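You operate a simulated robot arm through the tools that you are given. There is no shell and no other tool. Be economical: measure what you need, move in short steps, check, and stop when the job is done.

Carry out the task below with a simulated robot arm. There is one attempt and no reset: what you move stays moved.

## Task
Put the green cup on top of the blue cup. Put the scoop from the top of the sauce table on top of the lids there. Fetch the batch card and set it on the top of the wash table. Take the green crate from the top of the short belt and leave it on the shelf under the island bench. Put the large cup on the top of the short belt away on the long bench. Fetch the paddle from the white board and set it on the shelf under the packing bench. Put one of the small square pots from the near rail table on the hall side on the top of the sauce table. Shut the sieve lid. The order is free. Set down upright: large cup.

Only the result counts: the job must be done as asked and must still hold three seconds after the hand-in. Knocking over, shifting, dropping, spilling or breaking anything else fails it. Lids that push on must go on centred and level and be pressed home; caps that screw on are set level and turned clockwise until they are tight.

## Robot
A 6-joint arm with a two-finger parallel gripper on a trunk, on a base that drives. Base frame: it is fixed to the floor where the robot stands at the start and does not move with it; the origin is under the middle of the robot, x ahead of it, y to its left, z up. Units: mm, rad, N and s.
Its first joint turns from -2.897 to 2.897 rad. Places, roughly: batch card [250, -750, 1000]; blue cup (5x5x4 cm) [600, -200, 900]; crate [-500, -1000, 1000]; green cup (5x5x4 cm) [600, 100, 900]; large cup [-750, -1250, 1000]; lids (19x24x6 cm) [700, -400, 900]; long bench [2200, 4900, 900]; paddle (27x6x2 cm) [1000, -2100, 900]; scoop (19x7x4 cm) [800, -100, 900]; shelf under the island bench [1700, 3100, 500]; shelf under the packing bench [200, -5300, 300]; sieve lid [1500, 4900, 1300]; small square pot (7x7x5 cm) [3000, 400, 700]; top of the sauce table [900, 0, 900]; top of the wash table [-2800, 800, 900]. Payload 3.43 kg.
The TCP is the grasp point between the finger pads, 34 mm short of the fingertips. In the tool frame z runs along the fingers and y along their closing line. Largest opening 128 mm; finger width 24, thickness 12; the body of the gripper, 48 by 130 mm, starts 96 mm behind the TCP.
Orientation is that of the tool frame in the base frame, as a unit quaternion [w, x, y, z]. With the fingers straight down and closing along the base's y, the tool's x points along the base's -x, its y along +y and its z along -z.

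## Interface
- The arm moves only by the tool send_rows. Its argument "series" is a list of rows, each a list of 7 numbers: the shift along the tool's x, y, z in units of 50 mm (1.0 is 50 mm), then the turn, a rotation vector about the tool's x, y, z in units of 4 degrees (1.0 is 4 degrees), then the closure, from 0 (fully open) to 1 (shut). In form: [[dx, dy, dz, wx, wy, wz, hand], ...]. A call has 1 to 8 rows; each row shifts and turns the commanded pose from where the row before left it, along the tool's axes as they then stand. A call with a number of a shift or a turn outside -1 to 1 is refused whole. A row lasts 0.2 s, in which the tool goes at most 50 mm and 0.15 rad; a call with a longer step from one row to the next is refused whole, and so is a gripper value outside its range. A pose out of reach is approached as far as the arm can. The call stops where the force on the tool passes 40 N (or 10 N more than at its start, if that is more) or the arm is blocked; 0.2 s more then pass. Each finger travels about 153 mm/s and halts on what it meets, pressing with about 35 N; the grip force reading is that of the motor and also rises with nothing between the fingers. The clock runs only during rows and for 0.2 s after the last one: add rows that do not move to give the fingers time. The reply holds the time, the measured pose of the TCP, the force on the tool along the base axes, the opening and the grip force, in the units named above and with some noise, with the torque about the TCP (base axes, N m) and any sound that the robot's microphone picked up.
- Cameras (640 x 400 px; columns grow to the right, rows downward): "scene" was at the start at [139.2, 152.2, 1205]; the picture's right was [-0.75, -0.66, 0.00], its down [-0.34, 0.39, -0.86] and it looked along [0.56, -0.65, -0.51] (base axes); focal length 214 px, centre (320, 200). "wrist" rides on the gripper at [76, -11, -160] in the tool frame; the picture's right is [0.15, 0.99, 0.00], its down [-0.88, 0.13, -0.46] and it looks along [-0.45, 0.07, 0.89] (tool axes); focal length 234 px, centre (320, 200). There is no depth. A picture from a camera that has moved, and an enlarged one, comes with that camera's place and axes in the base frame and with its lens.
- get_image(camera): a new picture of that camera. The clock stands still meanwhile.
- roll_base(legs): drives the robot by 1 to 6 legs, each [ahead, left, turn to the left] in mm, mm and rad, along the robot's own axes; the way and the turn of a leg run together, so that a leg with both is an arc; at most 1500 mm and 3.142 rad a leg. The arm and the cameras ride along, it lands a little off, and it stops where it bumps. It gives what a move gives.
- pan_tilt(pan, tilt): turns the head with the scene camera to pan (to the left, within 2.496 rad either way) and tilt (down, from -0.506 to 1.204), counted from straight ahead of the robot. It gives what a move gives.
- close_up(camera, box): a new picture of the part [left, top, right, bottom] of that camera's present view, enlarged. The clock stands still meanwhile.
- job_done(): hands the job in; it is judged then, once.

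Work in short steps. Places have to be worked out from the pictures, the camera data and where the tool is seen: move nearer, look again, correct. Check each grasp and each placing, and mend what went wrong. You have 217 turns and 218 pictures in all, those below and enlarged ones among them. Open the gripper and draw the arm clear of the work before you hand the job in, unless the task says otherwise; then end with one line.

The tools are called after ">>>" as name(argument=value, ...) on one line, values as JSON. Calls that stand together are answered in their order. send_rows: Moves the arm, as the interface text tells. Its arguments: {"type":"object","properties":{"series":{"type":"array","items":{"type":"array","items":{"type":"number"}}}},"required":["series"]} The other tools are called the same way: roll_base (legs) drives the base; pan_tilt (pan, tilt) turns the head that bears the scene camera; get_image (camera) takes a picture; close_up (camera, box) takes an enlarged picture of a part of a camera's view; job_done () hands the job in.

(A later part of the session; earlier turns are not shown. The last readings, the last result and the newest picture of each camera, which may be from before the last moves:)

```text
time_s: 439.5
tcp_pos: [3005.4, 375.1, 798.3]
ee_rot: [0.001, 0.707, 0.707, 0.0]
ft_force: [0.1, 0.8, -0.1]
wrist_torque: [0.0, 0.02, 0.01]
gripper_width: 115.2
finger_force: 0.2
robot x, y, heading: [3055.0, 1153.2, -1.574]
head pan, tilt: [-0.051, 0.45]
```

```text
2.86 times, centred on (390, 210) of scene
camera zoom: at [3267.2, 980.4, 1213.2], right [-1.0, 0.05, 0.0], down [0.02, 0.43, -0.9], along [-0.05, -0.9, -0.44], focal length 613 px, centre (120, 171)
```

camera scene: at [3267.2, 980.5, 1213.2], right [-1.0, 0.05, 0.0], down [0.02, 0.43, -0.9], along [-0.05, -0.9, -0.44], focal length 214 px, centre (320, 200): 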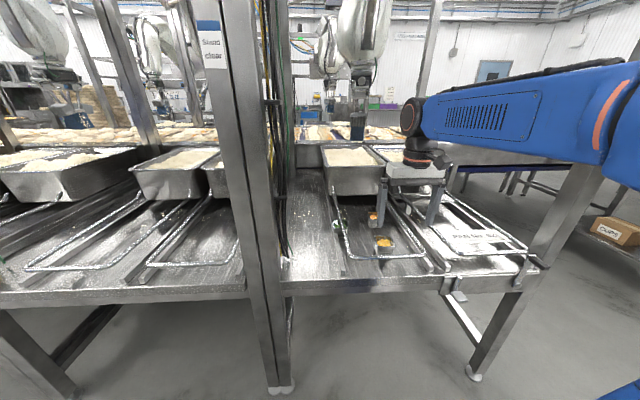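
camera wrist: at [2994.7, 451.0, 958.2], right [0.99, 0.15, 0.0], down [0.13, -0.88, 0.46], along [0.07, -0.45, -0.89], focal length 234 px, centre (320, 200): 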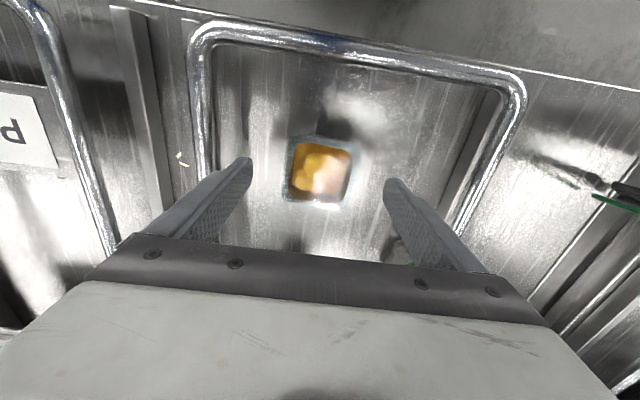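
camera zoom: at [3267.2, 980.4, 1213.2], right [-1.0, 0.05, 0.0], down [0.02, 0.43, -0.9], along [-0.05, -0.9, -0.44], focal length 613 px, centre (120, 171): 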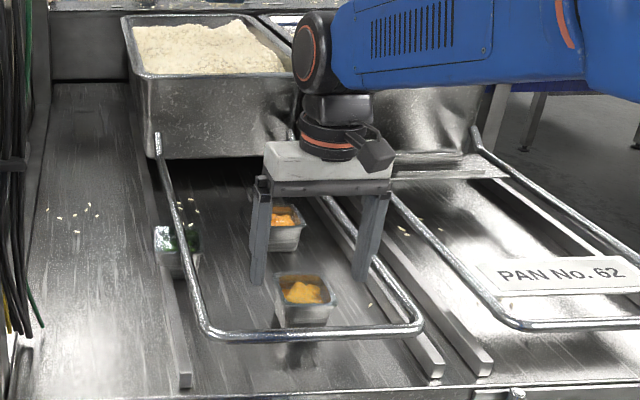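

Pot is centred and aligned. Descending to z≈743 and closing.

>>> send_rows(series=[[0, 0.02, 0.6, 0, 0, 0, 0.1], [0, 0, 0.5, 0, 0, 0, 0.1], [0, 0, 0, 0, 0, 0, 0.3], [0, 0, 0, 0, 0, 0, 0.65], [0, 0, 0, 0, 0, 0, 0.65], [0, 0, 0, 0, 0, 0, 0.65]])

>>> get_image(camera="wrist")

```text
time_s: 440.9
tcp_pos: [3005.4, 376.0, 744.2]
ee_rot: [0.001, 0.707, 0.707, -0.001]
ft_force: [-0.8, -0.8, 0.8]
wrist_torque: [-0.01, 0.05, -0.01]
gripper_width: 68.8
finger_force: 35.2
robot x, y, heading: [3052.7, 1152.3, -1.574]
head pan, tilt: [-0.051, 0.45]
```

```text
51 pictures are left
camera wrist: at [2995.6, 451.1, 903.3], right [0.99, 0.15, 0.0], down [0.13, -0.88, 0.46], along [0.07, -0.45, -0.89], focal length 234 px, centre (320, 200)
```

wrist: 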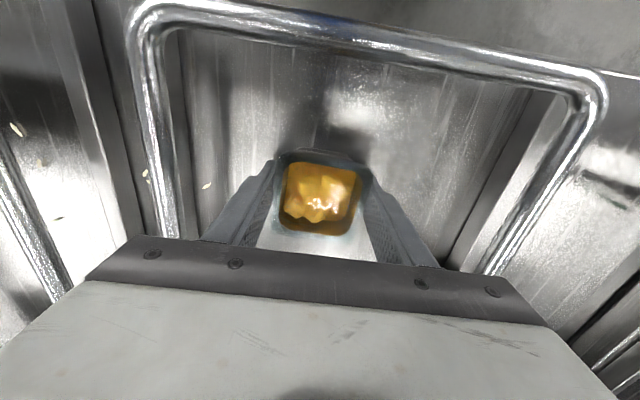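

Pot gripped. Lifting, retracting, backing off, and strafing west to the sauce table's end.

>>> send_rows(series=[[0, 0, -0.6, 0, 0, 0, 0.65], [0, 0, -0.9, 0, 0, 0, 0.65], [0, 0, -0.9, 0, 0, 0, 0.65], [0, 0, -0.9, 0, 0, 0, 0.65], [0, 0, -0.9, 0, 0, 0, 0.65], [0.6, 0, -0.7, 0, 0, 0, 0.65], [0.9, 0, -0.3, 0, 0, 0, 0.65], [0.9, 0, 0, 0, 0, 0, 0.65]])

>>> send_rows(series=[[0.9, 0, 0, 0, 0, 0, 0.65], [0.9, 0, 0, 0, 0, 0, 0.65], [0, 0, 0, 0, 0, 0, 0.65]])

>>> roll_base(legs=[[-60, 0, 0], [0, -1230, 0], [0, -1230, 0]])

>>> pan_tilt(pan=-0.1, tilt=0.4)

>>> get_image(camera="scene")

```text
time_s: 442.7
tcp_pos: [3005.5, 494.6, 1002.5]
ee_rot: [0.0, 0.707, 0.707, 0.001]
ft_force: [0.1, -0.5, -2.0]
wrist_torque: [0.09, -0.04, -0.02]
gripper_width: 68.4
finger_force: 34.7
robot x, y, heading: [3049.9, 1153.5, -1.576]
head pan, tilt: [-0.051, 0.45]
```

```text
time_s: 443.5
tcp_pos: [3005.4, 584.9, 1003.2]
ee_rot: [0.0, 0.708, 0.707, -0.001]
ft_force: [-0.2, -0.3, -1.5]
wrist_torque: [0.01, 0.02, 0.02]
gripper_width: 68.6
finger_force: 35.2
robot x, y, heading: [3053.7, 1155.9, -1.573]
head pan, tilt: [-0.051, 0.45]
```

```text
time_s: 456.1
tcp_pos: [542.2, 644.5, 1002.9]
ee_rot: [0.002, 0.707, 0.707, 0.0]
ft_force: [-0.6, -0.2, -1.4]
wrist_torque: [0.01, 0.0, 0.0]
gripper_width: 67.7
finger_force: 35.1
robot x, y, heading: [591.4, 1211.8, -1.574]
head pan, tilt: [-0.051, 0.45]
```

```text
time_s: 456.8
tcp_pos: [540.5, 644.3, 1004.3]
ee_rot: [0.001, 0.707, 0.707, -0.001]
ft_force: [-0.2, 0.6, -2.5]
wrist_torque: [0.02, -0.01, 0.02]
gripper_width: 68.1
finger_force: 34.5
robot x, y, heading: [589.5, 1210.3, -1.578]
head pan, tilt: [-0.099, 0.4]
```

```text
50 pictures are left
camera scene: at [799.6, 1038.7, 1217.9], right [-0.99, 0.1, 0.0], down [0.04, 0.39, -0.92], along [-0.1, -0.92, -0.39], focal length 214 px, centre (320, 200)
```

scene: 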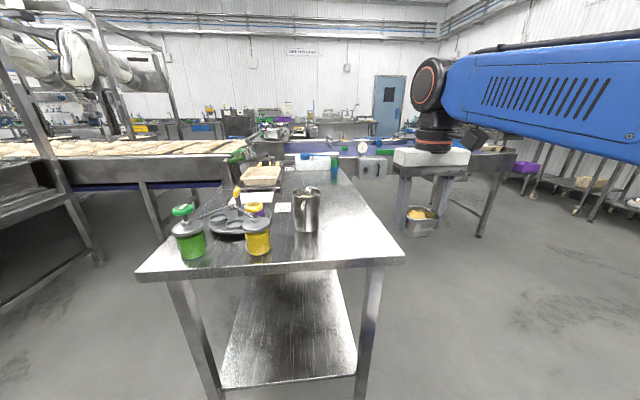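

Free spot at (630,330) on the sauce table. Driving 150 mm ahead and moving the pot above it.

>>> roll_base(legs=[[150, 0, 0]])

>>> send_rows(series=[[-0.82, 0.445, 0, 0, 0, 0, 0.65], [-0.82, 0.445, 0, 0, 0, 0, 0.65], [-0.82, 0.445, 0, 0, 0, 0, 0.65], [-0.82, 0.445, 0, 0, 0, 0, 0.65], [0, 0, 0.6, 0, 0, 0, 0.65], [0, 0, 0.6, 0, 0, 0, 0.65], [0, 0, 0, 0, 0, 0, 0.65]])

>>> get_image(camera="scene")

>>> get_image(camera="wrist")

```text
time_s: 458.1
tcp_pos: [541.3, 494.9, 1002.7]
ee_rot: [0.001, 0.708, 0.707, -0.001]
ft_force: [-0.4, -0.7, -0.9]
wrist_torque: [-0.01, 0.0, 0.02]
gripper_width: 68.0
finger_force: 34.8
robot x, y, heading: [590.2, 1059.6, -1.575]
head pan, tilt: [-0.099, 0.4]
```

```text
time_s: 459.7
tcp_pos: [631.3, 331.1, 945.0]
ee_rot: [0.0, 0.707, 0.707, -0.001]
ft_force: [0.6, 1.0, -1.9]
wrist_torque: [-0.02, -0.03, 0.0]
gripper_width: 68.0
finger_force: 35.0
robot x, y, heading: [587.7, 1063.6, -1.574]
head pan, tilt: [-0.099, 0.4]
```

```text
49 pictures are left
camera scene: at [799.2, 889.3, 1217.9], right [-0.99, 0.1, 0.0], down [0.04, 0.39, -0.92], along [-0.09, -0.92, -0.39], focal length 214 px, centre (320, 200)
```

scene: 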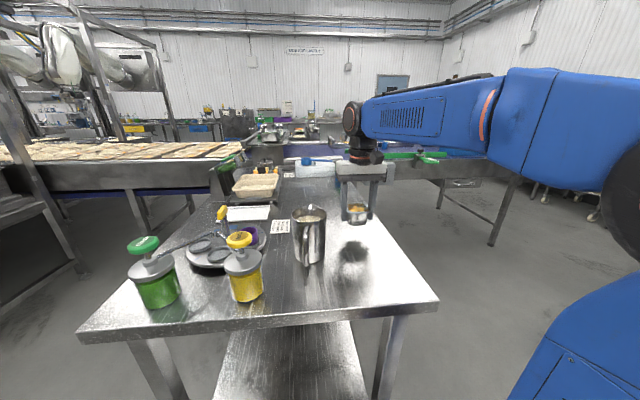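

```text
48 pictures are left
camera wrist: at [620.8, 407.5, 1103.6], right [0.99, 0.15, 0.0], down [0.13, -0.88, 0.46], along [0.07, -0.45, -0.89], focal length 234 px, centre (320, 200)
```

wrist: 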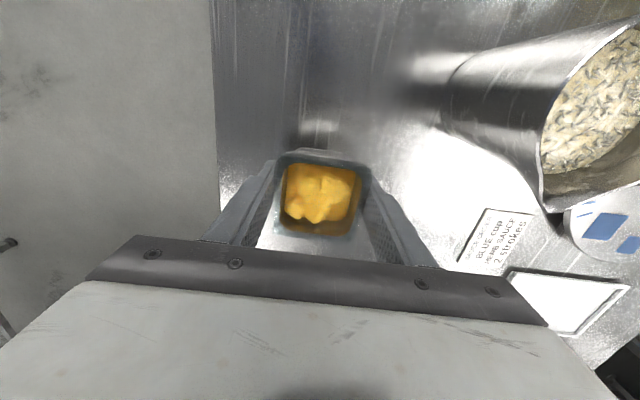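

Clear spot. Lowering gently to contact.

>>> send_rows(series=[[0, 0, 0.4, 0, 0, 0, 0.65], [0, 0, 0.1, 0, 0, 0, 0.65], [0, 0, 0.08, 0, 0, 0, 0.65], [0, 0, 0.06, 0, 0, 0, 0.65], [0, 0, 0, 0, 0, 0, 0.65]])

>>> close_up(camera="scene", box=[300, 150, 430, 270])

```text
time_s: 460.9
tcp_pos: [631.2, 332.0, 910.7]
ee_rot: [0.0, 0.707, 0.707, 0.001]
ft_force: [-0.1, -1.0, -1.1]
wrist_torque: [0.03, -0.02, -0.03]
gripper_width: 68.0
finger_force: 35.1
robot x, y, heading: [588.6, 1063.4, -1.581]
head pan, tilt: [-0.099, 0.4]
```

```text
3.33 times, centred on (365, 210) of scene
camera zoom: at [799.2, 889.3, 1217.9], right [-0.99, 0.1, 0.0], down [0.04, 0.39, -0.92], along [-0.09, -0.92, -0.39], focal length 715 px, centre (170, 167)
```

zoom: 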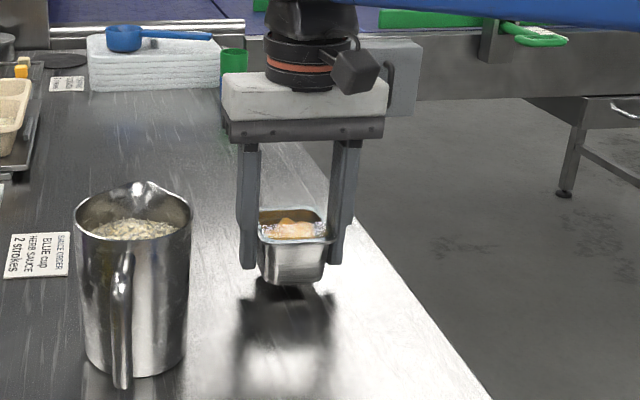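

Still slightly above the table; stepping down further.

>>> send_rows(series=[[0, 0, 0.06, 0, 0, 0, 0.65], [0, 0, 0.05, 0, 0, 0, 0.65], [0, 0, 0, 0, 0, 0, 0.65]])

>>> send_rows(series=[[0, 0, 0.04, 0, 0, 0, 0.65], [0, 0, 0, 0, 0, 0, 0.65]])

```text
time_s: 461.7
tcp_pos: [629.5, 330.8, 905.3]
ee_rot: [0.0, 0.708, 0.706, -0.001]
ft_force: [-0.2, -0.2, -0.7]
wrist_torque: [0.02, 0.01, -0.02]
gripper_width: 68.1
finger_force: 34.7
robot x, y, heading: [591.1, 1066.3, -1.573]
head pan, tilt: [-0.099, 0.4]
```

```text
time_s: 462.3
tcp_pos: [631.1, 329.8, 904.0]
ee_rot: [0.0, 0.707, 0.707, 0.0]
ft_force: [-1.1, -0.2, -1.2]
wrist_torque: [0.02, -0.02, 0.01]
gripper_width: 67.8
finger_force: 34.7
robot x, y, heading: [589.4, 1063.9, -1.576]
head pan, tilt: [-0.099, 0.4]
```

No contact yet; continuing.

>>> send_rows(series=[[0, 0, 0.06, 0, 0, 0, 0.65], [0, 0, 0, 0, 0, 0, 0.65]])

>>> send_rows(series=[[0, 0, 0.05, 0, 0, 0, 0.65], [0, 0, 0, 0, 0, 0, 0.65]])

>>> close_up(camera="scene", box=[330, 180, 400, 245])

```text
time_s: 462.9
tcp_pos: [630.2, 331.6, 903.9]
ee_rot: [0.003, 0.707, 0.707, -0.002]
ft_force: [0.3, 2.1, 10.0]
wrist_torque: [0.32, 0.16, -0.08]
gripper_width: 67.7
finger_force: 34.9
robot x, y, heading: [587.2, 1064.7, -1.573]
head pan, tilt: [-0.099, 0.4]
stopped in row 2: the force on the tool passed its limit at 42 N (the readings are from after the stop); the commanded pose is now the measured one
```

```text
time_s: 463.4
tcp_pos: [629.6, 331.7, 903.5]
ee_rot: [0.005, 0.707, 0.707, -0.003]
ft_force: [0.7, 2.1, 11.1]
wrist_torque: [0.44, 0.24, -0.04]
gripper_width: 67.9
finger_force: 34.7
robot x, y, heading: [591.8, 1062.1, -1.572]
head pan, tilt: [-0.099, 0.4]
stopped in row 2: the force on the tool passed its limit at 43 N (the readings are from after the stop); the commanded pose is now the measured one
```

```text
6.15 times, centred on (365, 212) of scene
camera zoom: at [799.2, 889.7, 1217.9], right [-0.99, 0.1, 0.0], down [0.04, 0.39, -0.92], along [-0.09, -0.92, -0.39], focal length 1320 px, centre (43, 123)
```

zoom: 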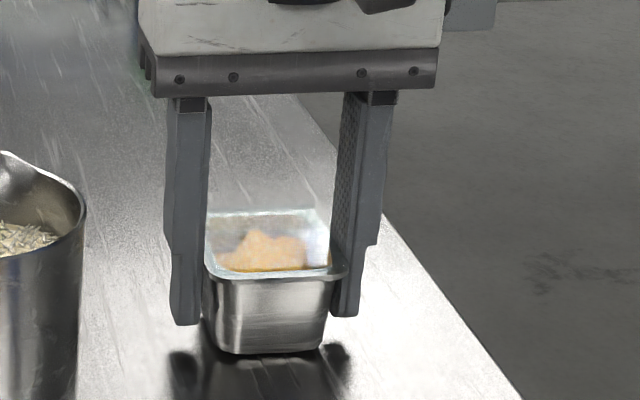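

Pot is seated on the table. Opening slowly and lifting off.

>>> send_rows(series=[[0, 0, -0.01, 0, 0, 0, 0.46], [0, 0, 0, 0, 0, 0, 0.4], [0, 0, 0, 0, 0, 0, 0.3], [0, 0, 0, 0, 0, 0, 0.25], [0, 0, -0.5, 0, 0, 0, 0.25], [0, 0, -0.9, 0, 0, 0, 0.25], [0, 0, -0.9, 0, 0, 0, 0.25], [0, 0, -0.9, 0, 0, 0, 0.25]])

>>> get_image(camera="scene")

```text
time_s: 465.2
tcp_pos: [630.9, 330.8, 1065.4]
ee_rot: [0.005, 0.707, 0.707, -0.002]
ft_force: [0.3, 0.5, 0.7]
wrist_torque: [0.03, -0.02, -0.01]
gripper_width: 95.9
finger_force: 0.1
robot x, y, heading: [586.2, 1059.9, -1.573]
head pan, tilt: [-0.099, 0.4]
```

```text
45 pictures are left
camera scene: at [799.2, 889.2, 1217.9], right [-0.99, 0.1, 0.0], down [0.04, 0.39, -0.92], along [-0.09, -0.92, -0.39], focal length 214 px, centre (320, 200)
```

scene: 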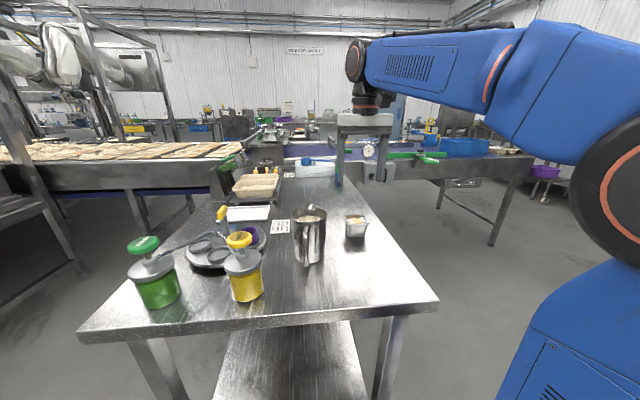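

Pot placed. Now the paddle: retracting the arm and driving around the belt to the far side.

>>> send_rows(series=[[0.9, 0, -0.3, 0, 0, 0, 0.25], [0.9, 0, -0.3, 0, 0, 0, 0.25], [0.9, 0, 0, 0, 0, 0, 0.25], [0, 0, 0, 0, 0, 0, 0.25]])

>>> roll_base(legs=[[-300, 0, 0], [0, 0, -1.569], [1200, 0, 0], [1230, 0, 0], [0, 0, 1.571], [1300, 0, 0]])

>>> roll_base(legs=[[1300, 0, 0], [1250, 0, 0], [0, 0, 1.571], [1300, 0, 0]])

>>> pan_tilt(pan=0.1, tilt=0.35)

>>> get_image(camera="scene")

```text
time_s: 466.2
tcp_pos: [631.1, 466.8, 1093.1]
ee_rot: [0.005, 0.708, 0.706, -0.002]
ft_force: [0.1, 0.9, 0.6]
wrist_torque: [0.01, 0.0, 0.02]
gripper_width: 96.0
finger_force: 0.0
robot x, y, heading: [587.2, 1062.8, -1.57]
head pan, tilt: [-0.099, 0.4]
```

```text
time_s: 493.6
tcp_pos: [-1806.2, -546.0, 1091.3]
ee_rot: [0.004, 0.708, 0.706, -0.002]
ft_force: [0.3, -0.3, -0.1]
wrist_torque: [0.03, 0.0, 0.01]
gripper_width: 95.9
finger_force: 0.0
robot x, y, heading: [-1845.6, 51.9, -1.573]
head pan, tilt: [-0.099, 0.4]
```

```text
time_s: 515.9
tcp_pos: [34.7, -2454.2, 1092.4]
ee_rot: [0.006, -0.001, 1.0, 0.002]
ft_force: [0.5, -0.3, -0.4]
wrist_torque: [-0.01, 0.03, 0.0]
gripper_width: 95.9
finger_force: 0.0
robot x, y, heading: [-558.9, -2500.2, -0.001]
head pan, tilt: [-0.099, 0.4]
```

```text
time_s: 516.7
tcp_pos: [34.6, -2455.6, 1092.2]
ee_rot: [0.005, -0.001, 1.0, 0.002]
ft_force: [-0.1, 0.0, 0.0]
wrist_torque: [-0.02, 0.01, -0.03]
gripper_width: 96.0
finger_force: 0.1
robot x, y, heading: [-561.4, -2496.1, 0.001]
head pan, tilt: [0.099, 0.351]
```

```text
44 pictures are left
camera scene: at [-387.9, -2269.0, 1222.4], right [0.1, -1.0, 0.0], down [-0.34, -0.03, -0.94], along [0.93, 0.09, -0.34], focal length 214 px, centre (320, 200)
```

scene: 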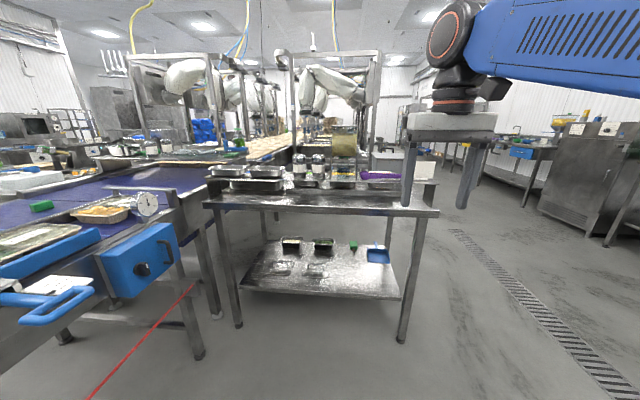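

Bench with the white board ahead. Zooming in on its top.

>>> close_up(camera="scene", box=[195, 130, 455, 230])

```text
2.46 times, centred on (325, 180) of scene
camera zoom: at [-387.9, -2269.0, 1222.4], right [0.1, -1.0, 0.0], down [-0.34, -0.03, -0.94], along [0.93, 0.09, -0.34], focal length 528 px, centre (308, 249)
```

zoom: 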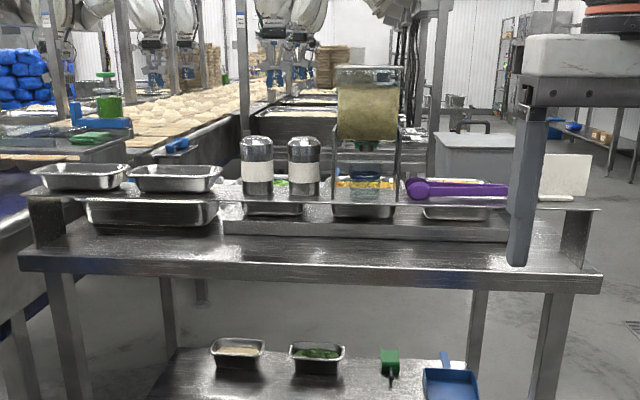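

Driving nearer to the bench (front at x≈480) to see the board and paddle.

>>> roll_base(legs=[[380, 220, 0]])

>>> pan_tilt(pan=-0.15, tilt=0.4)

>>> get_image(camera="scene")

>>> get_image(camera="wrist")

```text
time_s: 519.3
tcp_pos: [415.4, -2234.2, 1092.0]
ee_rot: [0.005, -0.002, 1.0, 0.002]
ft_force: [-0.7, 0.0, -0.4]
wrist_torque: [0.0, -0.01, -0.01]
gripper_width: 95.8
finger_force: 0.1
robot x, y, heading: [-179.8, -2278.1, 0.001]
head pan, tilt: [0.099, 0.351]
```

```text
time_s: 520.1
tcp_pos: [415.6, -2233.0, 1092.2]
ee_rot: [0.006, -0.002, 1.0, 0.002]
ft_force: [0.3, 0.2, -0.1]
wrist_torque: [-0.03, -0.01, 0.0]
gripper_width: 95.9
finger_force: 0.0
robot x, y, heading: [-179.7, -2277.8, 0.001]
head pan, tilt: [-0.15, 0.4]
```

```text
42 pictures are left
camera scene: at [-8.0, -2070.9, 1217.9], right [-0.15, -0.99, 0.0], down [-0.38, 0.06, -0.92], along [0.91, -0.14, -0.39], focal length 214 px, centre (320, 200)
```

scene: 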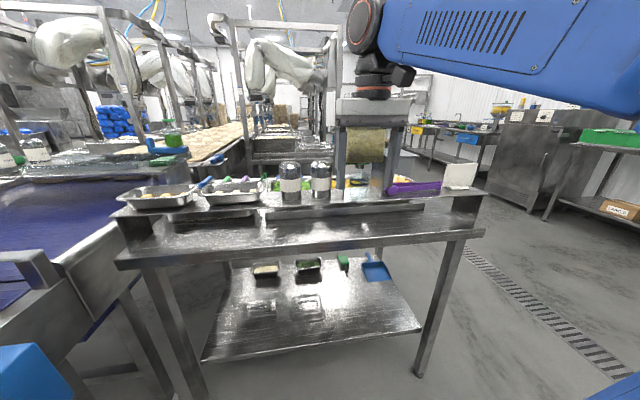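

```text
41 pictures are left
camera wrist: at [339.1, -2245.4, 1251.1], right [-0.15, 0.99, 0.0], down [0.88, 0.13, 0.47], along [0.46, 0.07, -0.89], focal length 234 px, centre (320, 200)
```

wrist: 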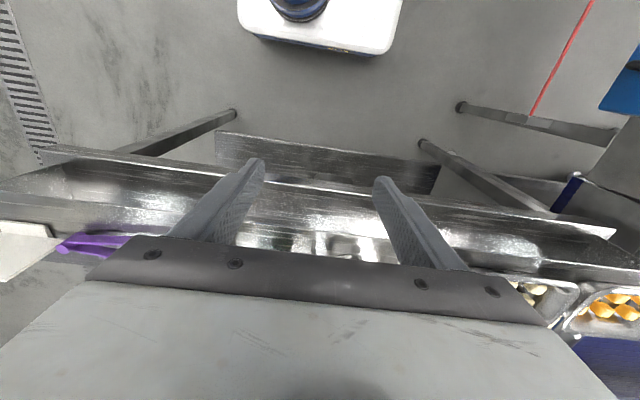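

The purple paddle lies on/near a white board at about (620,-2555). Shifting right 250 mm and moving the wrist camera over it.

>>> roll_base(legs=[[0, -270, 0]])

>>> send_rows(series=[[-0.6, -0.3, -0.6, 0, 0, 0, 0], [-0.6, -0.3, -0.6, 0, 0, 0, 0], [0, 0, 0, 0, 0, 0, 0]])

>>> get_image(camera="wrist")

>>> get_image(camera="scene")

```text
time_s: 522.0
tcp_pos: [415.4, -2506.2, 1092.5]
ee_rot: [0.005, -0.001, 1.0, 0.001]
ft_force: [0.8, -0.7, -0.6]
wrist_torque: [-0.01, 0.01, 0.02]
gripper_width: 95.9
finger_force: 0.0
robot x, y, heading: [-180.2, -2551.5, -0.005]
head pan, tilt: [-0.15, 0.4]
```

```text
time_s: 522.8
tcp_pos: [476.4, -2534.2, 1153.6]
ee_rot: [0.006, 0.0, 1.0, 0.002]
ft_force: [-0.3, -0.9, -1.0]
wrist_torque: [-0.02, -0.05, -0.02]
gripper_width: 128.1
finger_force: 0.1
robot x, y, heading: [-178.2, -2550.1, -0.002]
head pan, tilt: [-0.15, 0.4]
```

```text
40 pictures are left
camera wrist: at [399.4, -2547.9, 1312.1], right [-0.15, 0.99, 0.0], down [0.88, 0.13, 0.47], along [0.46, 0.07, -0.89], focal length 234 px, centre (320, 200)
```

wrist: 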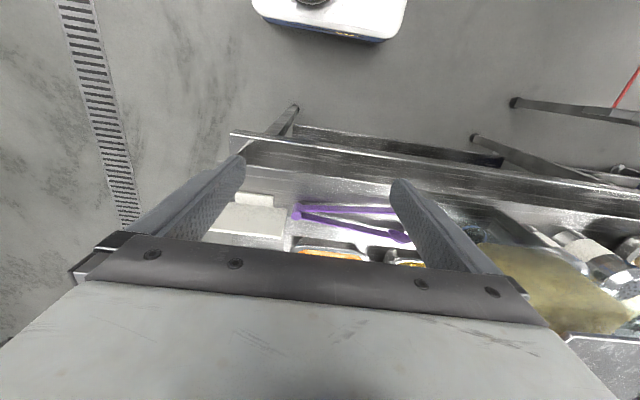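

```text
39 pictures are left
camera scene: at [-7.9, -2343.4, 1217.9], right [-0.15, -0.99, 0.0], down [-0.38, 0.06, -0.92], along [0.91, -0.14, -0.39], focal length 214 px, centre (320, 200)
```

scene: 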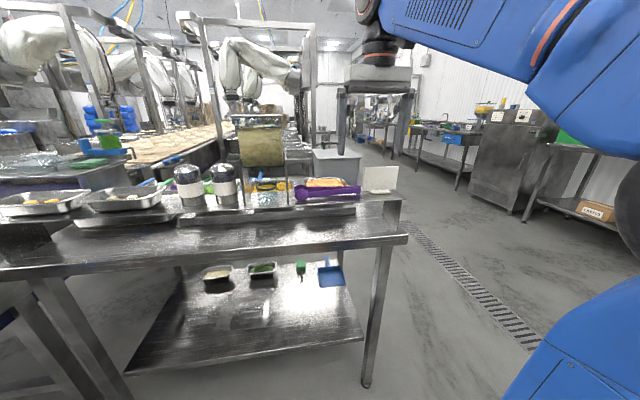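

The purple item is a pair of tongs, not the paddle. Zooming around the expected place (1000,-2100).

>>> close_up(camera="scene", box=[0, 100, 320, 230])

>>> pan_tilt(pan=0.35, tilt=0.3)

>>> close_up(camera="scene", box=[160, 100, 480, 260])

```text
2.00 times, centred on (160, 165) of scene
camera zoom: at [-7.9, -2343.4, 1217.9], right [-0.15, -0.99, 0.0], down [-0.38, 0.06, -0.92], along [0.91, -0.14, -0.39], focal length 429 px, centre (640, 270)
```

zoom: 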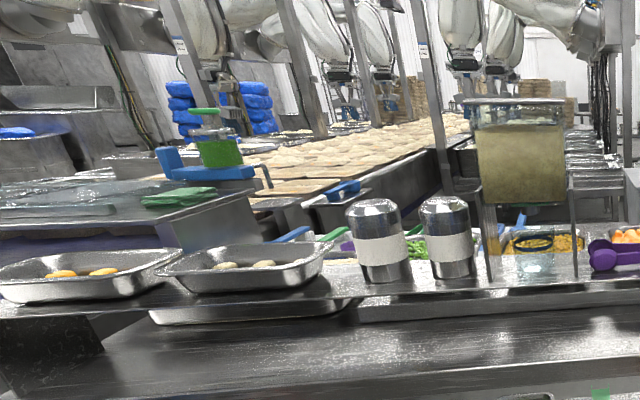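

```text
time_s: 523.8
tcp_pos: [475.5, -2535.9, 1153.5]
ee_rot: [0.005, 0.0, 1.0, 0.001]
ft_force: [0.0, 0.7, 0.2]
wrist_torque: [-0.01, 0.02, -0.01]
gripper_width: 128.3
finger_force: 0.1
robot x, y, heading: [-181.1, -2545.8, -0.001]
head pan, tilt: [0.351, 0.3]
```

```text
2.00 times, centred on (320, 180) of scene
camera zoom: at [-11.5, -2297.5, 1227.1], right [0.34, -0.94, 0.0], down [-0.28, -0.1, -0.96], along [0.9, 0.33, -0.3], focal length 429 px, centre (320, 240)
```

zoom: 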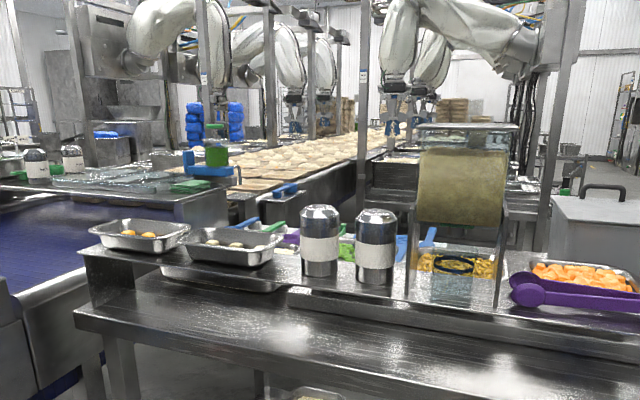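

I need a higher view behind the shakers. Shifting left and pitching the tool so the wrist camera looks forward over them.

>>> roll_base(legs=[[0, 330, 0]])

>>> send_rows(series=[[0, 0, -0.6, 0, -1, 0, 0], [0, 0, -0.6, 0, -1, 0, 0], [0, 0, 0, 0, -1, 0, 0], [0, 0, 0, 0, -1, 0, 0], [0, 0, 0, 0, -1, 0, 0], [0, 0, 0, 0, -1, 0, 0], [0, 0, 0, 0, -1, 0, 0], [0, 0, 0, 0, -1, 0, 0]])

>>> get_image(camera="wrist")

```text
time_s: 526.0
tcp_pos: [475.5, -2201.7, 1153.1]
ee_rot: [0.005, -0.001, 1.0, 0.002]
ft_force: [0.1, 0.2, -0.6]
wrist_torque: [-0.02, 0.02, -0.01]
gripper_width: 127.7
finger_force: 0.1
robot x, y, heading: [-185.1, -2216.2, -0.0]
head pan, tilt: [0.351, 0.3]
```

```text
time_s: 527.8
tcp_pos: [472.0, -2201.6, 1212.8]
ee_rot: [0.28, -0.001, 0.96, 0.002]
ft_force: [0.7, -0.5, -0.5]
wrist_torque: [0.0, 0.02, 0.03]
gripper_width: 128.0
finger_force: 0.0
robot x, y, heading: [-184.2, -2216.7, 0.001]
head pan, tilt: [0.351, 0.3]
```

```text
36 pictures are left
camera wrist: at [324.7, -2213.7, 1306.4], right [-0.13, 0.99, -0.08], down [0.5, 0.13, 0.86], along [0.86, 0.07, -0.51], focal length 234 px, centre (320, 200)
```

wrist: 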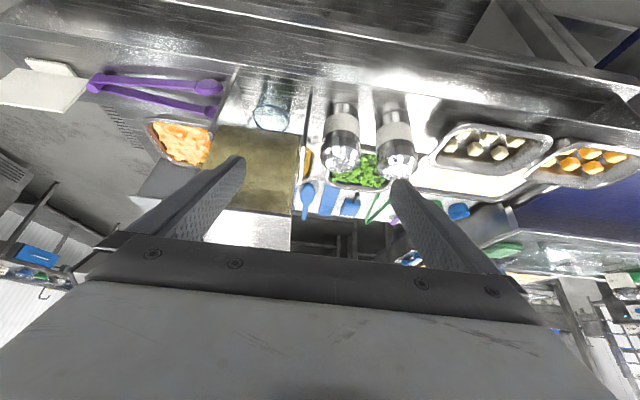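

Several utensils lie behind the shakers. Zooming in there.

>>> close_up(camera="wrist", box=[270, 120, 510, 270])

```text
2.67 times, centred on (390, 195) of wrist
camera zoom: at [324.7, -2213.7, 1306.4], right [-0.13, 0.99, -0.08], down [0.5, 0.13, 0.86], along [0.86, 0.07, -0.51], focal length 624 px, centre (133, 213)
```

zoom: 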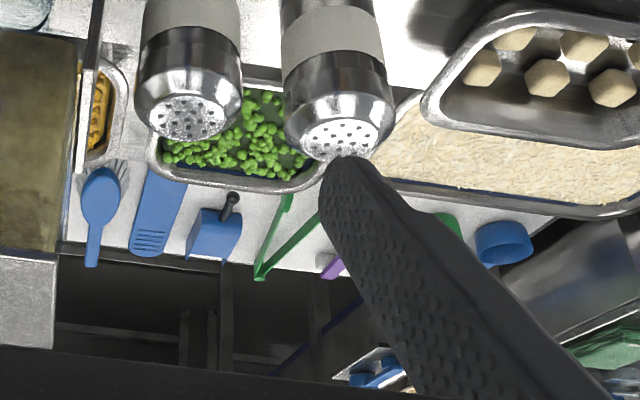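

The blue flat ridged item at y≈-2138 (x up to ≈1015) lying on the white board is the paddle. Shifting left to line up, un-pitching, narrowing the gripper, and driving ahead to view it from above.

>>> roll_base(legs=[[0, 65, 0]])

>>> send_rows(series=[[0, 0, 0, 0, 1, 0, 0.35], [0, 0, 0, 0, 1, 0, 0.35], [0, 0, 0, 0, 1, 0, 0.35], [0, 0, 0, 0, 1, 0, 0.35], [0, 0, 0, 0, 1, 0, 0.35], [0, 0, 0, 0, 1, 0, 0.35], [0, 0, 0, 0, 1, 0, 0.35], [0, 0, 0, 0, 1, 0, 0.35]])

>>> roll_base(legs=[[280, 0, 0]])

>>> get_image(camera="wrist")

```text
time_s: 528.7
tcp_pos: [472.8, -2136.1, 1213.7]
ee_rot: [0.281, -0.001, 0.96, 0.002]
ft_force: [0.1, -0.4, 0.9]
wrist_torque: [0.02, 0.0, 0.02]
gripper_width: 127.8
finger_force: 0.1
robot x, y, heading: [-182.5, -2152.2, 0.001]
head pan, tilt: [0.351, 0.3]
```

```text
time_s: 530.5
tcp_pos: [474.4, -2137.0, 1179.5]
ee_rot: [0.01, -0.002, 1.0, 0.003]
ft_force: [-0.3, 0.9, 0.7]
wrist_torque: [0.01, -0.04, 0.0]
gripper_width: 83.1
finger_force: 0.0
out of reach, approached as far as the arm can: row 7, 8
robot x, y, heading: [-178.7, -2149.9, 0.0]
head pan, tilt: [0.351, 0.3]
```

```text
time_s: 532.5
tcp_pos: [757.0, -2136.1, 1178.3]
ee_rot: [0.011, -0.001, 1.0, 0.002]
ft_force: [0.3, -0.2, 0.1]
wrist_torque: [-0.01, 0.01, -0.01]
gripper_width: 83.2
finger_force: 0.1
robot x, y, heading: [102.6, -2154.2, 0.004]
head pan, tilt: [0.351, 0.3]
```

```text
34 pictures are left
camera wrist: at [678.6, -2149.1, 1336.9], right [-0.15, 0.99, 0.0], down [0.87, 0.13, 0.47], along [0.47, 0.07, -0.88], focal length 234 px, centre (320, 200)
```

wrist: 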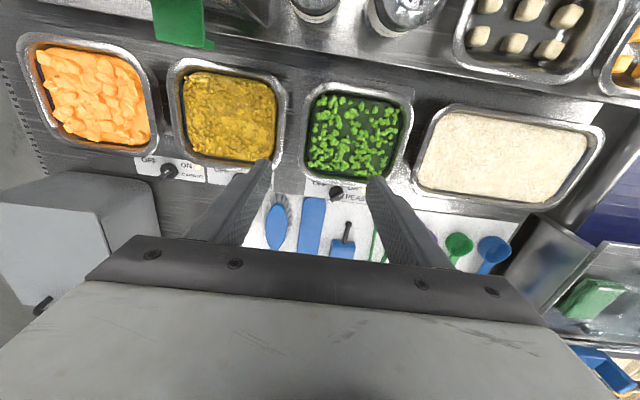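

Now the shadow board is clear: the blue paddle lies at y≈-2128, its near end at x≈916, z≈890, pointing away. Moving forward and lowering over it.

>>> send_rows(series=[[-0.8, 0.1, 0, 0, 0.3, 0, 0.35], [-0.8, 0.1, 0.4, 0, 0, 0, 0.35], [-0.8, 0, 0.8, 0, 0, 0, 0.35], [-0.8, 0, 0.8, 0, 0, 0, 0.35], [0, 0, 0, 0, 0, 0, 0.35]])

>>> get_image(camera="wrist")

>>> get_image(camera="scene")

```text
refused: row 3 steps farther than a row can; nothing moved
```

```text
33 pictures are left
camera wrist: at [678.6, -2149.1, 1336.9], right [-0.15, 0.99, 0.0], down [0.87, 0.13, 0.47], along [0.47, 0.07, -0.88], focal length 234 px, centre (320, 200)
```

wrist: 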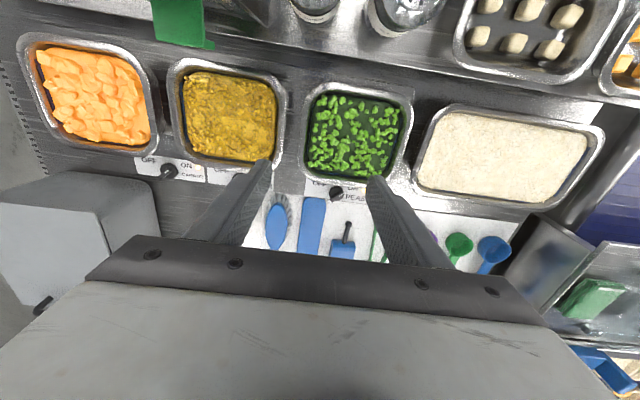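

```text
32 pictures are left
camera scene: at [270.0, -1899.1, 1227.1], right [0.34, -0.94, 0.0], down [-0.28, -0.1, -0.96], along [0.9, 0.33, -0.3], focal length 214 px, centre (320, 200)
```

scene: 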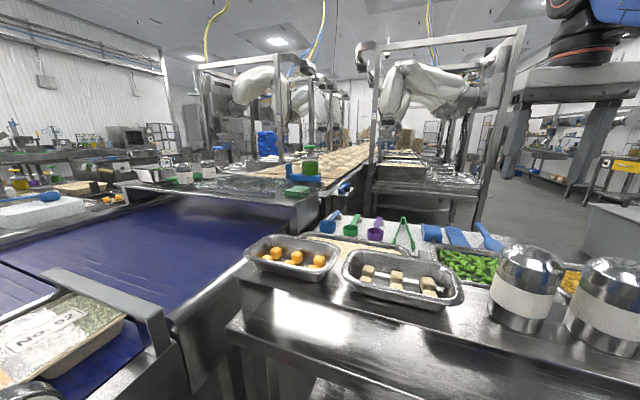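

Resending with smaller steps, and zooming the board in the scene camera.

>>> send_rows(series=[[-0.8, 0.1, 0, 0, 0.3, 0, 0.35], [-0.8, 0.1, 0.2, 0, 0, 0, 0.35], [-0.7, 0, 0.6, 0, 0, 0, 0.35], [-0.7, 0, 0.6, 0, 0, 0, 0.35], [0, 0, 0, 0, 0, 0, 0.35]])

>>> get_image(camera="wrist")

>>> close_up(camera="scene", box=[310, 190, 550, 300])

```text
time_s: 533.9
tcp_pos: [882.1, -2117.9, 1123.7]
ee_rot: [0.016, -0.003, 1.0, 0.002]
ft_force: [-0.3, 0.8, -0.6]
wrist_torque: [-0.01, -0.03, -0.04]
gripper_width: 83.2
finger_force: 0.1
out of reach, approached as far as the arm can: row 1
robot x, y, heading: [97.6, -2152.0, -0.003]
head pan, tilt: [0.351, 0.3]
stopped in row 5: the arm was blocked; the commanded pose is now the measured one
```

```text
31 pictures are left
camera wrist: at [801.9, -2130.9, 1280.7], right [-0.15, 0.99, 0.0], down [0.86, 0.13, 0.49], along [0.48, 0.07, -0.87], focal length 234 px, centre (320, 200)
```

wrist: 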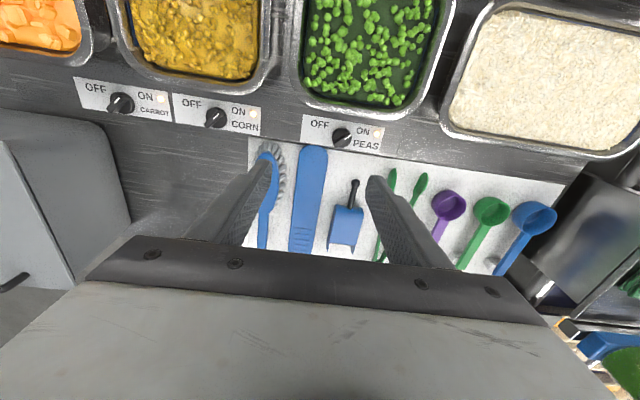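

```text
2.67 times, centred on (430, 245) of scene
camera zoom: at [257.3, -1891.1, 1227.1], right [0.34, -0.94, 0.01], down [-0.27, -0.11, -0.96], along [0.9, 0.33, -0.29], focal length 572 px, centre (27, 80)
```

zoom: 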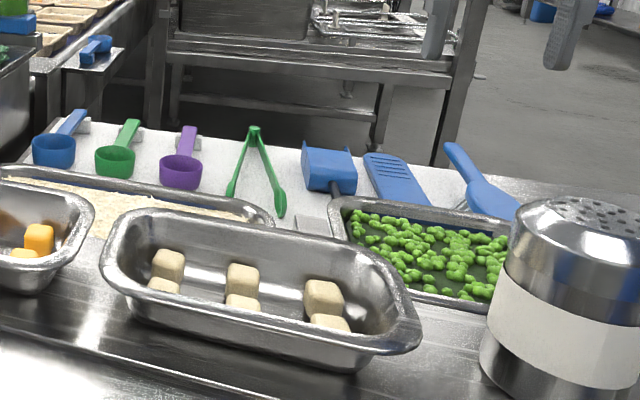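

An arm link met the hopper beside the shakers. Backing off upward right away; I'll approach from the bench's right end (facing +y) instead.

>>> send_rows(series=[[0.3, 0.1, -0.5, 0, 0, 0, 0.35], [0.5, 0.1, -0.6, 0, 0, 0, 0.35], [0.9, 0, 0, 0, 0, 0, 0.35], [0.9, 0, 0, 0, 0, 0, 0.35], [0.9, 0, 0, 0, 0, 0, 0.35], [0.9, 0, 0, 0, 0, 0, 0.35], [0, 0, 0, 0, 0, 0, 0.35]])

>>> close_up(camera="scene", box=[340, 100, 640, 340])

```text
time_s: 535.5
tcp_pos: [671.2, -2118.9, 1165.9]
ee_rot: [0.008, -0.001, 1.0, 0.003]
ft_force: [-0.2, -0.5, 0.3]
wrist_torque: [-0.02, 0.04, 0.01]
gripper_width: 82.9
finger_force: 0.1
robot x, y, heading: [100.4, -2152.4, -0.002]
head pan, tilt: [0.351, 0.3]
```

```text
1.67 times, centred on (490, 220) of scene
camera zoom: at [266.2, -1898.4, 1227.1], right [0.34, -0.94, 0.0], down [-0.28, -0.1, -0.96], along [0.9, 0.33, -0.3], focal length 358 px, centre (37, 167)
```

zoom: 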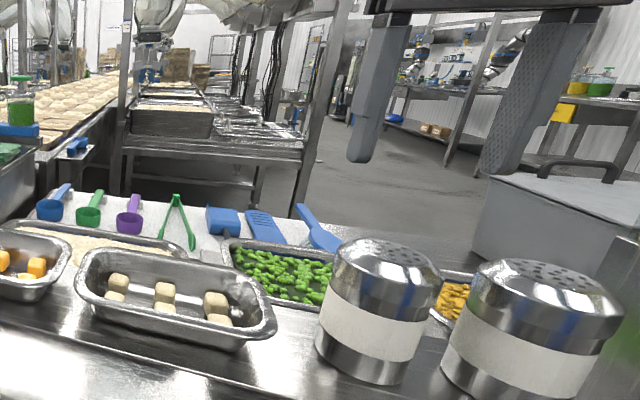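

Nothing looks disturbed. Driving around to the bench's right end, facing +y, and rotating the wrist 90° on the way.

>>> roll_base(legs=[[-480, 0, 0], [0, -880, 0], [1420, 0, 0]])

>>> pan_tilt(pan=0.3, tilt=0.35)

>>> get_image(camera="scene")

```text
time_s: 549.2
tcp_pos: [1598.8, -3023.6, 1164.5]
ee_rot: [0.007, 0.003, 1.0, 0.004]
ft_force: [0.0, -0.9, -0.3]
wrist_torque: [0.0, -0.03, -0.05]
gripper_width: 82.9
finger_force: 0.0
robot x, y, heading: [1021.6, -3048.5, -0.014]
head pan, tilt: [0.351, 0.3]
```

```text
time_s: 549.9
tcp_pos: [1598.4, -3023.0, 1166.4]
ee_rot: [0.008, 0.004, 1.0, 0.003]
ft_force: [-0.4, 0.0, -0.2]
wrist_torque: [0.01, -0.01, 0.01]
gripper_width: 83.2
finger_force: 0.1
robot x, y, heading: [1022.3, -3048.5, -0.013]
head pan, tilt: [0.3, 0.351]
```

```text
28 pictures are left
camera scene: at [1196.2, -2803.4, 1222.4], right [0.28, -0.96, 0.0], down [-0.33, -0.1, -0.94], along [0.9, 0.27, -0.34], focal length 214 px, centre (320, 200)
```

scene: 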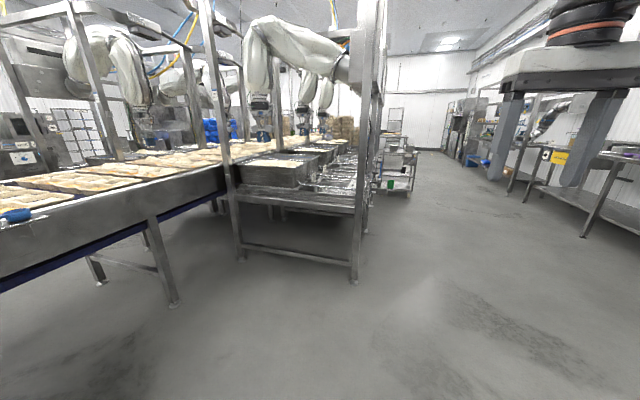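

Behind the bench the floor is open, so I'll approach the board from its back side facing −x — the arm then stays away from hopper and chest.

>>> roll_base(legs=[[780, 0, 0.013], [0, 0, 3.1415], [0, -920, 0]])

>>> pan_tilt(pan=-0.15, tilt=0.45)

>>> get_image(camera="scene")

```text
time_s: 565.9
tcp_pos: [1222.0, -2164.3, 1165.1]
ee_rot: [0.003, 1.0, 0.009, -0.008]
ft_force: [0.1, 0.0, 0.8]
wrist_torque: [-0.01, 0.0, 0.01]
gripper_width: 83.5
finger_force: 0.0
robot x, y, heading: [1796.5, -2125.9, -3.127]
head pan, tilt: [0.3, 0.351]
```

```text
time_s: 566.8
tcp_pos: [1222.2, -2166.1, 1164.8]
ee_rot: [0.003, 1.0, 0.008, -0.007]
ft_force: [-0.4, 0.1, 0.0]
wrist_torque: [0.02, -0.02, 0.02]
gripper_width: 83.1
finger_force: 0.1
robot x, y, heading: [1794.2, -2129.3, -3.125]
head pan, tilt: [-0.15, 0.45]
```

```text
27 pictures are left
camera scene: at [1627.4, -2333.6, 1213.2], right [0.14, 0.99, 0.0], down [0.43, -0.06, -0.9], along [-0.89, 0.12, -0.44], focal length 214 px, centre (320, 200)
```

scene: 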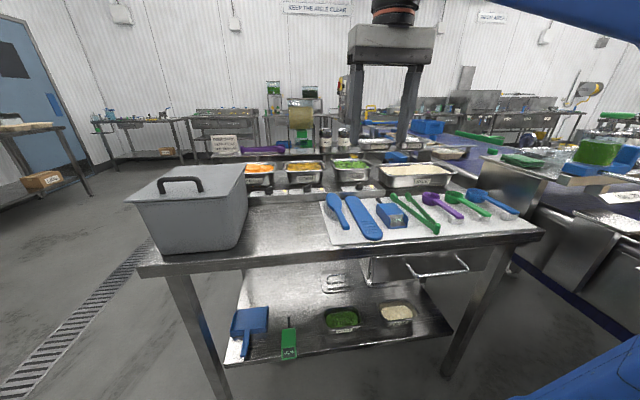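

Perfect view of the paddle. Moving the arm over it to look from the wrist.

>>> send_rows(series=[[-0.86, -0.21, 0.3, 0, 0, 0, 0.35], [-0.86, -0.21, 0.3, 0, 0, 0, 0.35], [-0.86, -0.21, 0.3, 0, 0, 0, 0.35], [-0.86, -0.21, 0.3, 0, 0, 0, 0.35], [0, 0, 0.8, 0, 0, 0, 0.4], [0, 0, 0.4, 0, 0, 0, 0.4], [0, 0, 0, 0, 0, 0, 0.4]])

>>> get_image(camera="wrist")

>>> close_up(camera="scene", box=[300, 170, 460, 260])

```text
time_s: 568.4
tcp_pos: [1047.0, -2127.1, 1047.0]
ee_rot: [0.004, 1.0, 0.009, -0.008]
ft_force: [0.3, -0.3, -0.8]
wrist_torque: [0.01, 0.02, -0.04]
gripper_width: 76.7
finger_force: 0.0
robot x, y, heading: [1796.1, -2122.5, -3.125]
head pan, tilt: [-0.15, 0.45]
```

```text
26 pictures are left
camera wrist: at [1127.2, -2113.5, 1205.1], right [0.16, -0.99, 0.01], down [-0.87, -0.14, 0.47], along [-0.46, -0.08, -0.88], focal length 234 px, centre (320, 200)
```

wrist: 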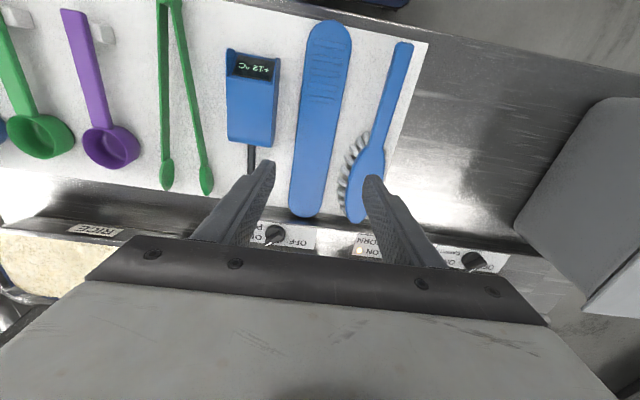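

```text
4.00 times, centred on (380, 215) of scene
camera zoom: at [1627.4, -2333.5, 1213.2], right [0.14, 0.99, 0.0], down [0.43, -0.06, -0.9], along [-0.89, 0.12, -0.44], focal length 858 px, centre (80, 140)
```

zoom: 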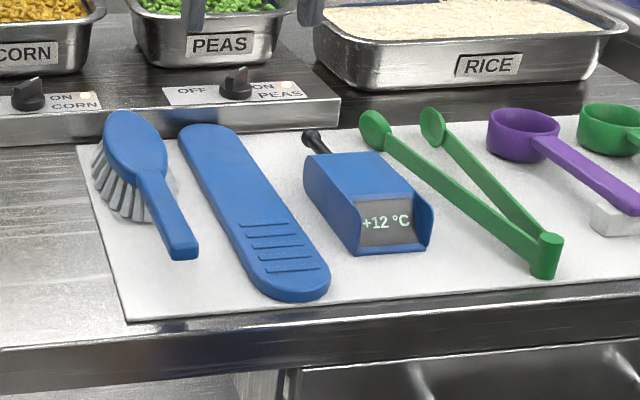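

Paddle lies from (1178,-2117) to (918,-2124), z≈868. I'll grip its sides at x≈1088, where the thermometer and brush leave enough room.

>>> send_rows(series=[[0.82, -0.16, 0.2, 0, 0, 0, 0.4], [0, 0, 0.8, 0, 0, 0, 0.4], [0, 0, 0.8, 0, 0, 0, 0.4], [0, 0, 0.74, 0, 0, 0, 0.4], [0, 0, 0, 0, 0, 0, 0.4]])

>>> get_image(camera="wrist")

>>> close_up(camera="scene", box=[300, 150, 460, 260])

```text
time_s: 569.6
tcp_pos: [1087.2, -2118.3, 918.9]
ee_rot: [0.003, 1.0, 0.009, -0.008]
ft_force: [-0.6, 0.1, 1.0]
wrist_torque: [0.04, 0.02, 0.05]
gripper_width: 76.6
finger_force: 0.0
robot x, y, heading: [1796.4, -2121.2, -3.127]
head pan, tilt: [-0.15, 0.45]
```

```text
24 pictures are left
camera wrist: at [1166.6, -2105.2, 1076.9], right [0.16, -0.99, 0.01], down [-0.87, -0.14, 0.47], along [-0.46, -0.08, -0.88], focal length 234 px, centre (320, 200)
```

wrist: 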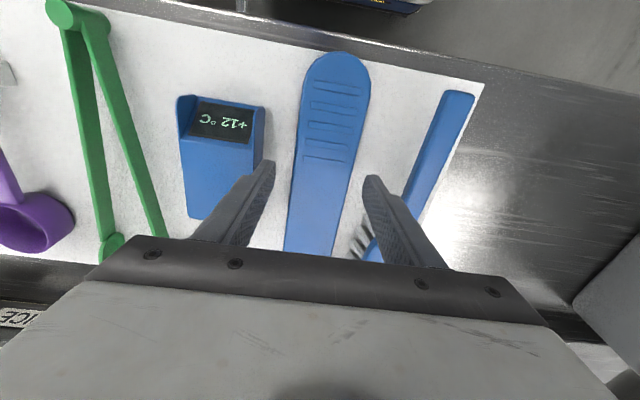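

```text
3.64 times, centred on (380, 205) of scene
camera zoom: at [1627.4, -2333.5, 1213.2], right [0.14, 0.99, 0.0], down [0.43, -0.06, -0.9], along [-0.89, 0.12, -0.44], focal length 780 px, centre (102, 182)
```

zoom: 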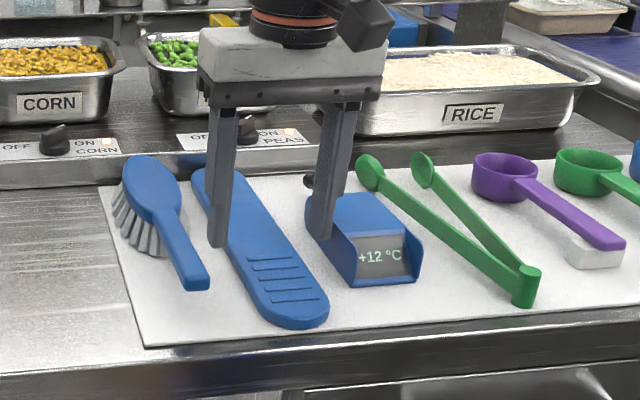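

Fingers straddle the paddle but the thermometer is close; narrowing to 68 mm, then lowering 21 mm and closing.

>>> send_rows(series=[[0, 0, 0, 0, 0, 0, 0.47], [0, 0, 0, 0, 0, 0, 0.47], [0, 0, 0.22, 0, 0, 0, 0.47], [0, 0, 0.2, 0, 0, 0, 0.47], [0, 0, 0, 0, 0, 0, 0.47], [0, 0, 0, 0, 0, 0, 0.7], [0, 0, 0, 0, 0, 0, 0.7], [0, 0, 0, 0, 0, 0, 0.7]])

>>> get_image(camera="wrist")

```text
time_s: 571.4
tcp_pos: [1086.6, -2118.8, 897.6]
ee_rot: [0.004, 1.0, 0.008, -0.007]
ft_force: [-0.6, 2.3, 7.4]
wrist_torque: [0.07, 0.17, -0.12]
gripper_width: 54.4
finger_force: 35.2
robot x, y, heading: [1796.2, -2128.0, -3.126]
head pan, tilt: [-0.15, 0.45]
```

```text
22 pictures are left
camera wrist: at [1166.2, -2105.6, 1056.8], right [0.16, -0.99, 0.01], down [-0.87, -0.14, 0.47], along [-0.46, -0.08, -0.88], focal length 234 px, centre (320, 200)
```

wrist: 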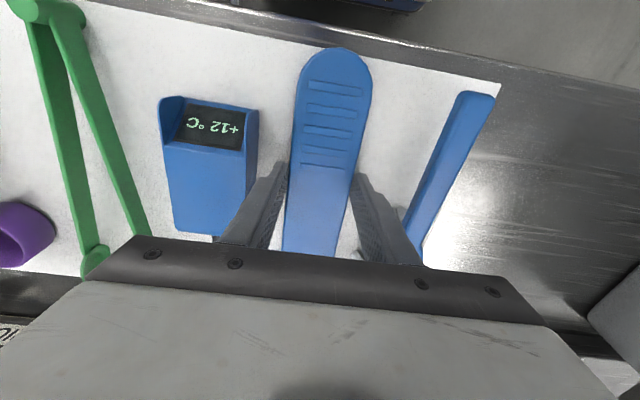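

Gripped (54 mm). Lifting straight up and checking.

>>> send_rows(series=[[0, 0, -0.3, 0, 0, 0, 0.7], [0, 0, -0.5, 0, 0, 0, 0.7], [0, 0, -0.8, 0, 0, 0, 0.7], [0, 0, -0.8, 0, 0, 0, 0.7], [0, 0, -0.8, 0, 0, 0, 0.7], [0.8, 0, -0.4, 0, 0, 0, 0.7], [0.9, 0, 0, 0, 0, 0, 0.7], [0, 0, 0, 0, 0, 0, 0.7]])

>>> get_image(camera="scene")

```text
time_s: 573.2
tcp_pos: [1174.0, -2117.4, 1077.4]
ee_rot: [0.004, 1.0, 0.009, -0.008]
ft_force: [-0.1, -0.3, 0.4]
wrist_torque: [0.02, -0.03, 0.0]
gripper_width: 54.1
finger_force: 35.5
robot x, y, heading: [1796.1, -2125.6, -3.13]
head pan, tilt: [-0.15, 0.45]
```

```text
21 pictures are left
camera scene: at [1627.2, -2333.5, 1213.2], right [0.14, 0.99, 0.0], down [0.43, -0.06, -0.9], along [-0.89, 0.12, -0.44], focal length 214 px, centre (320, 200)
```

scene: 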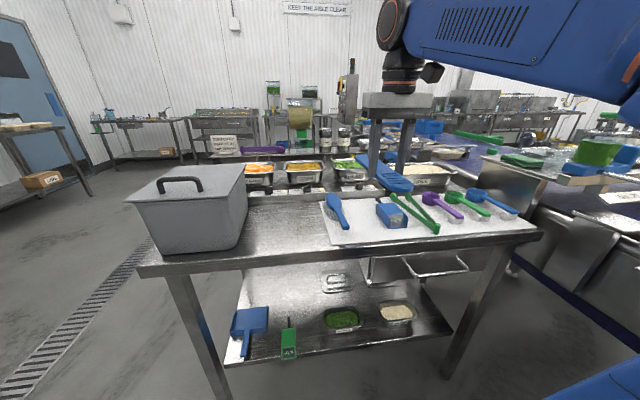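

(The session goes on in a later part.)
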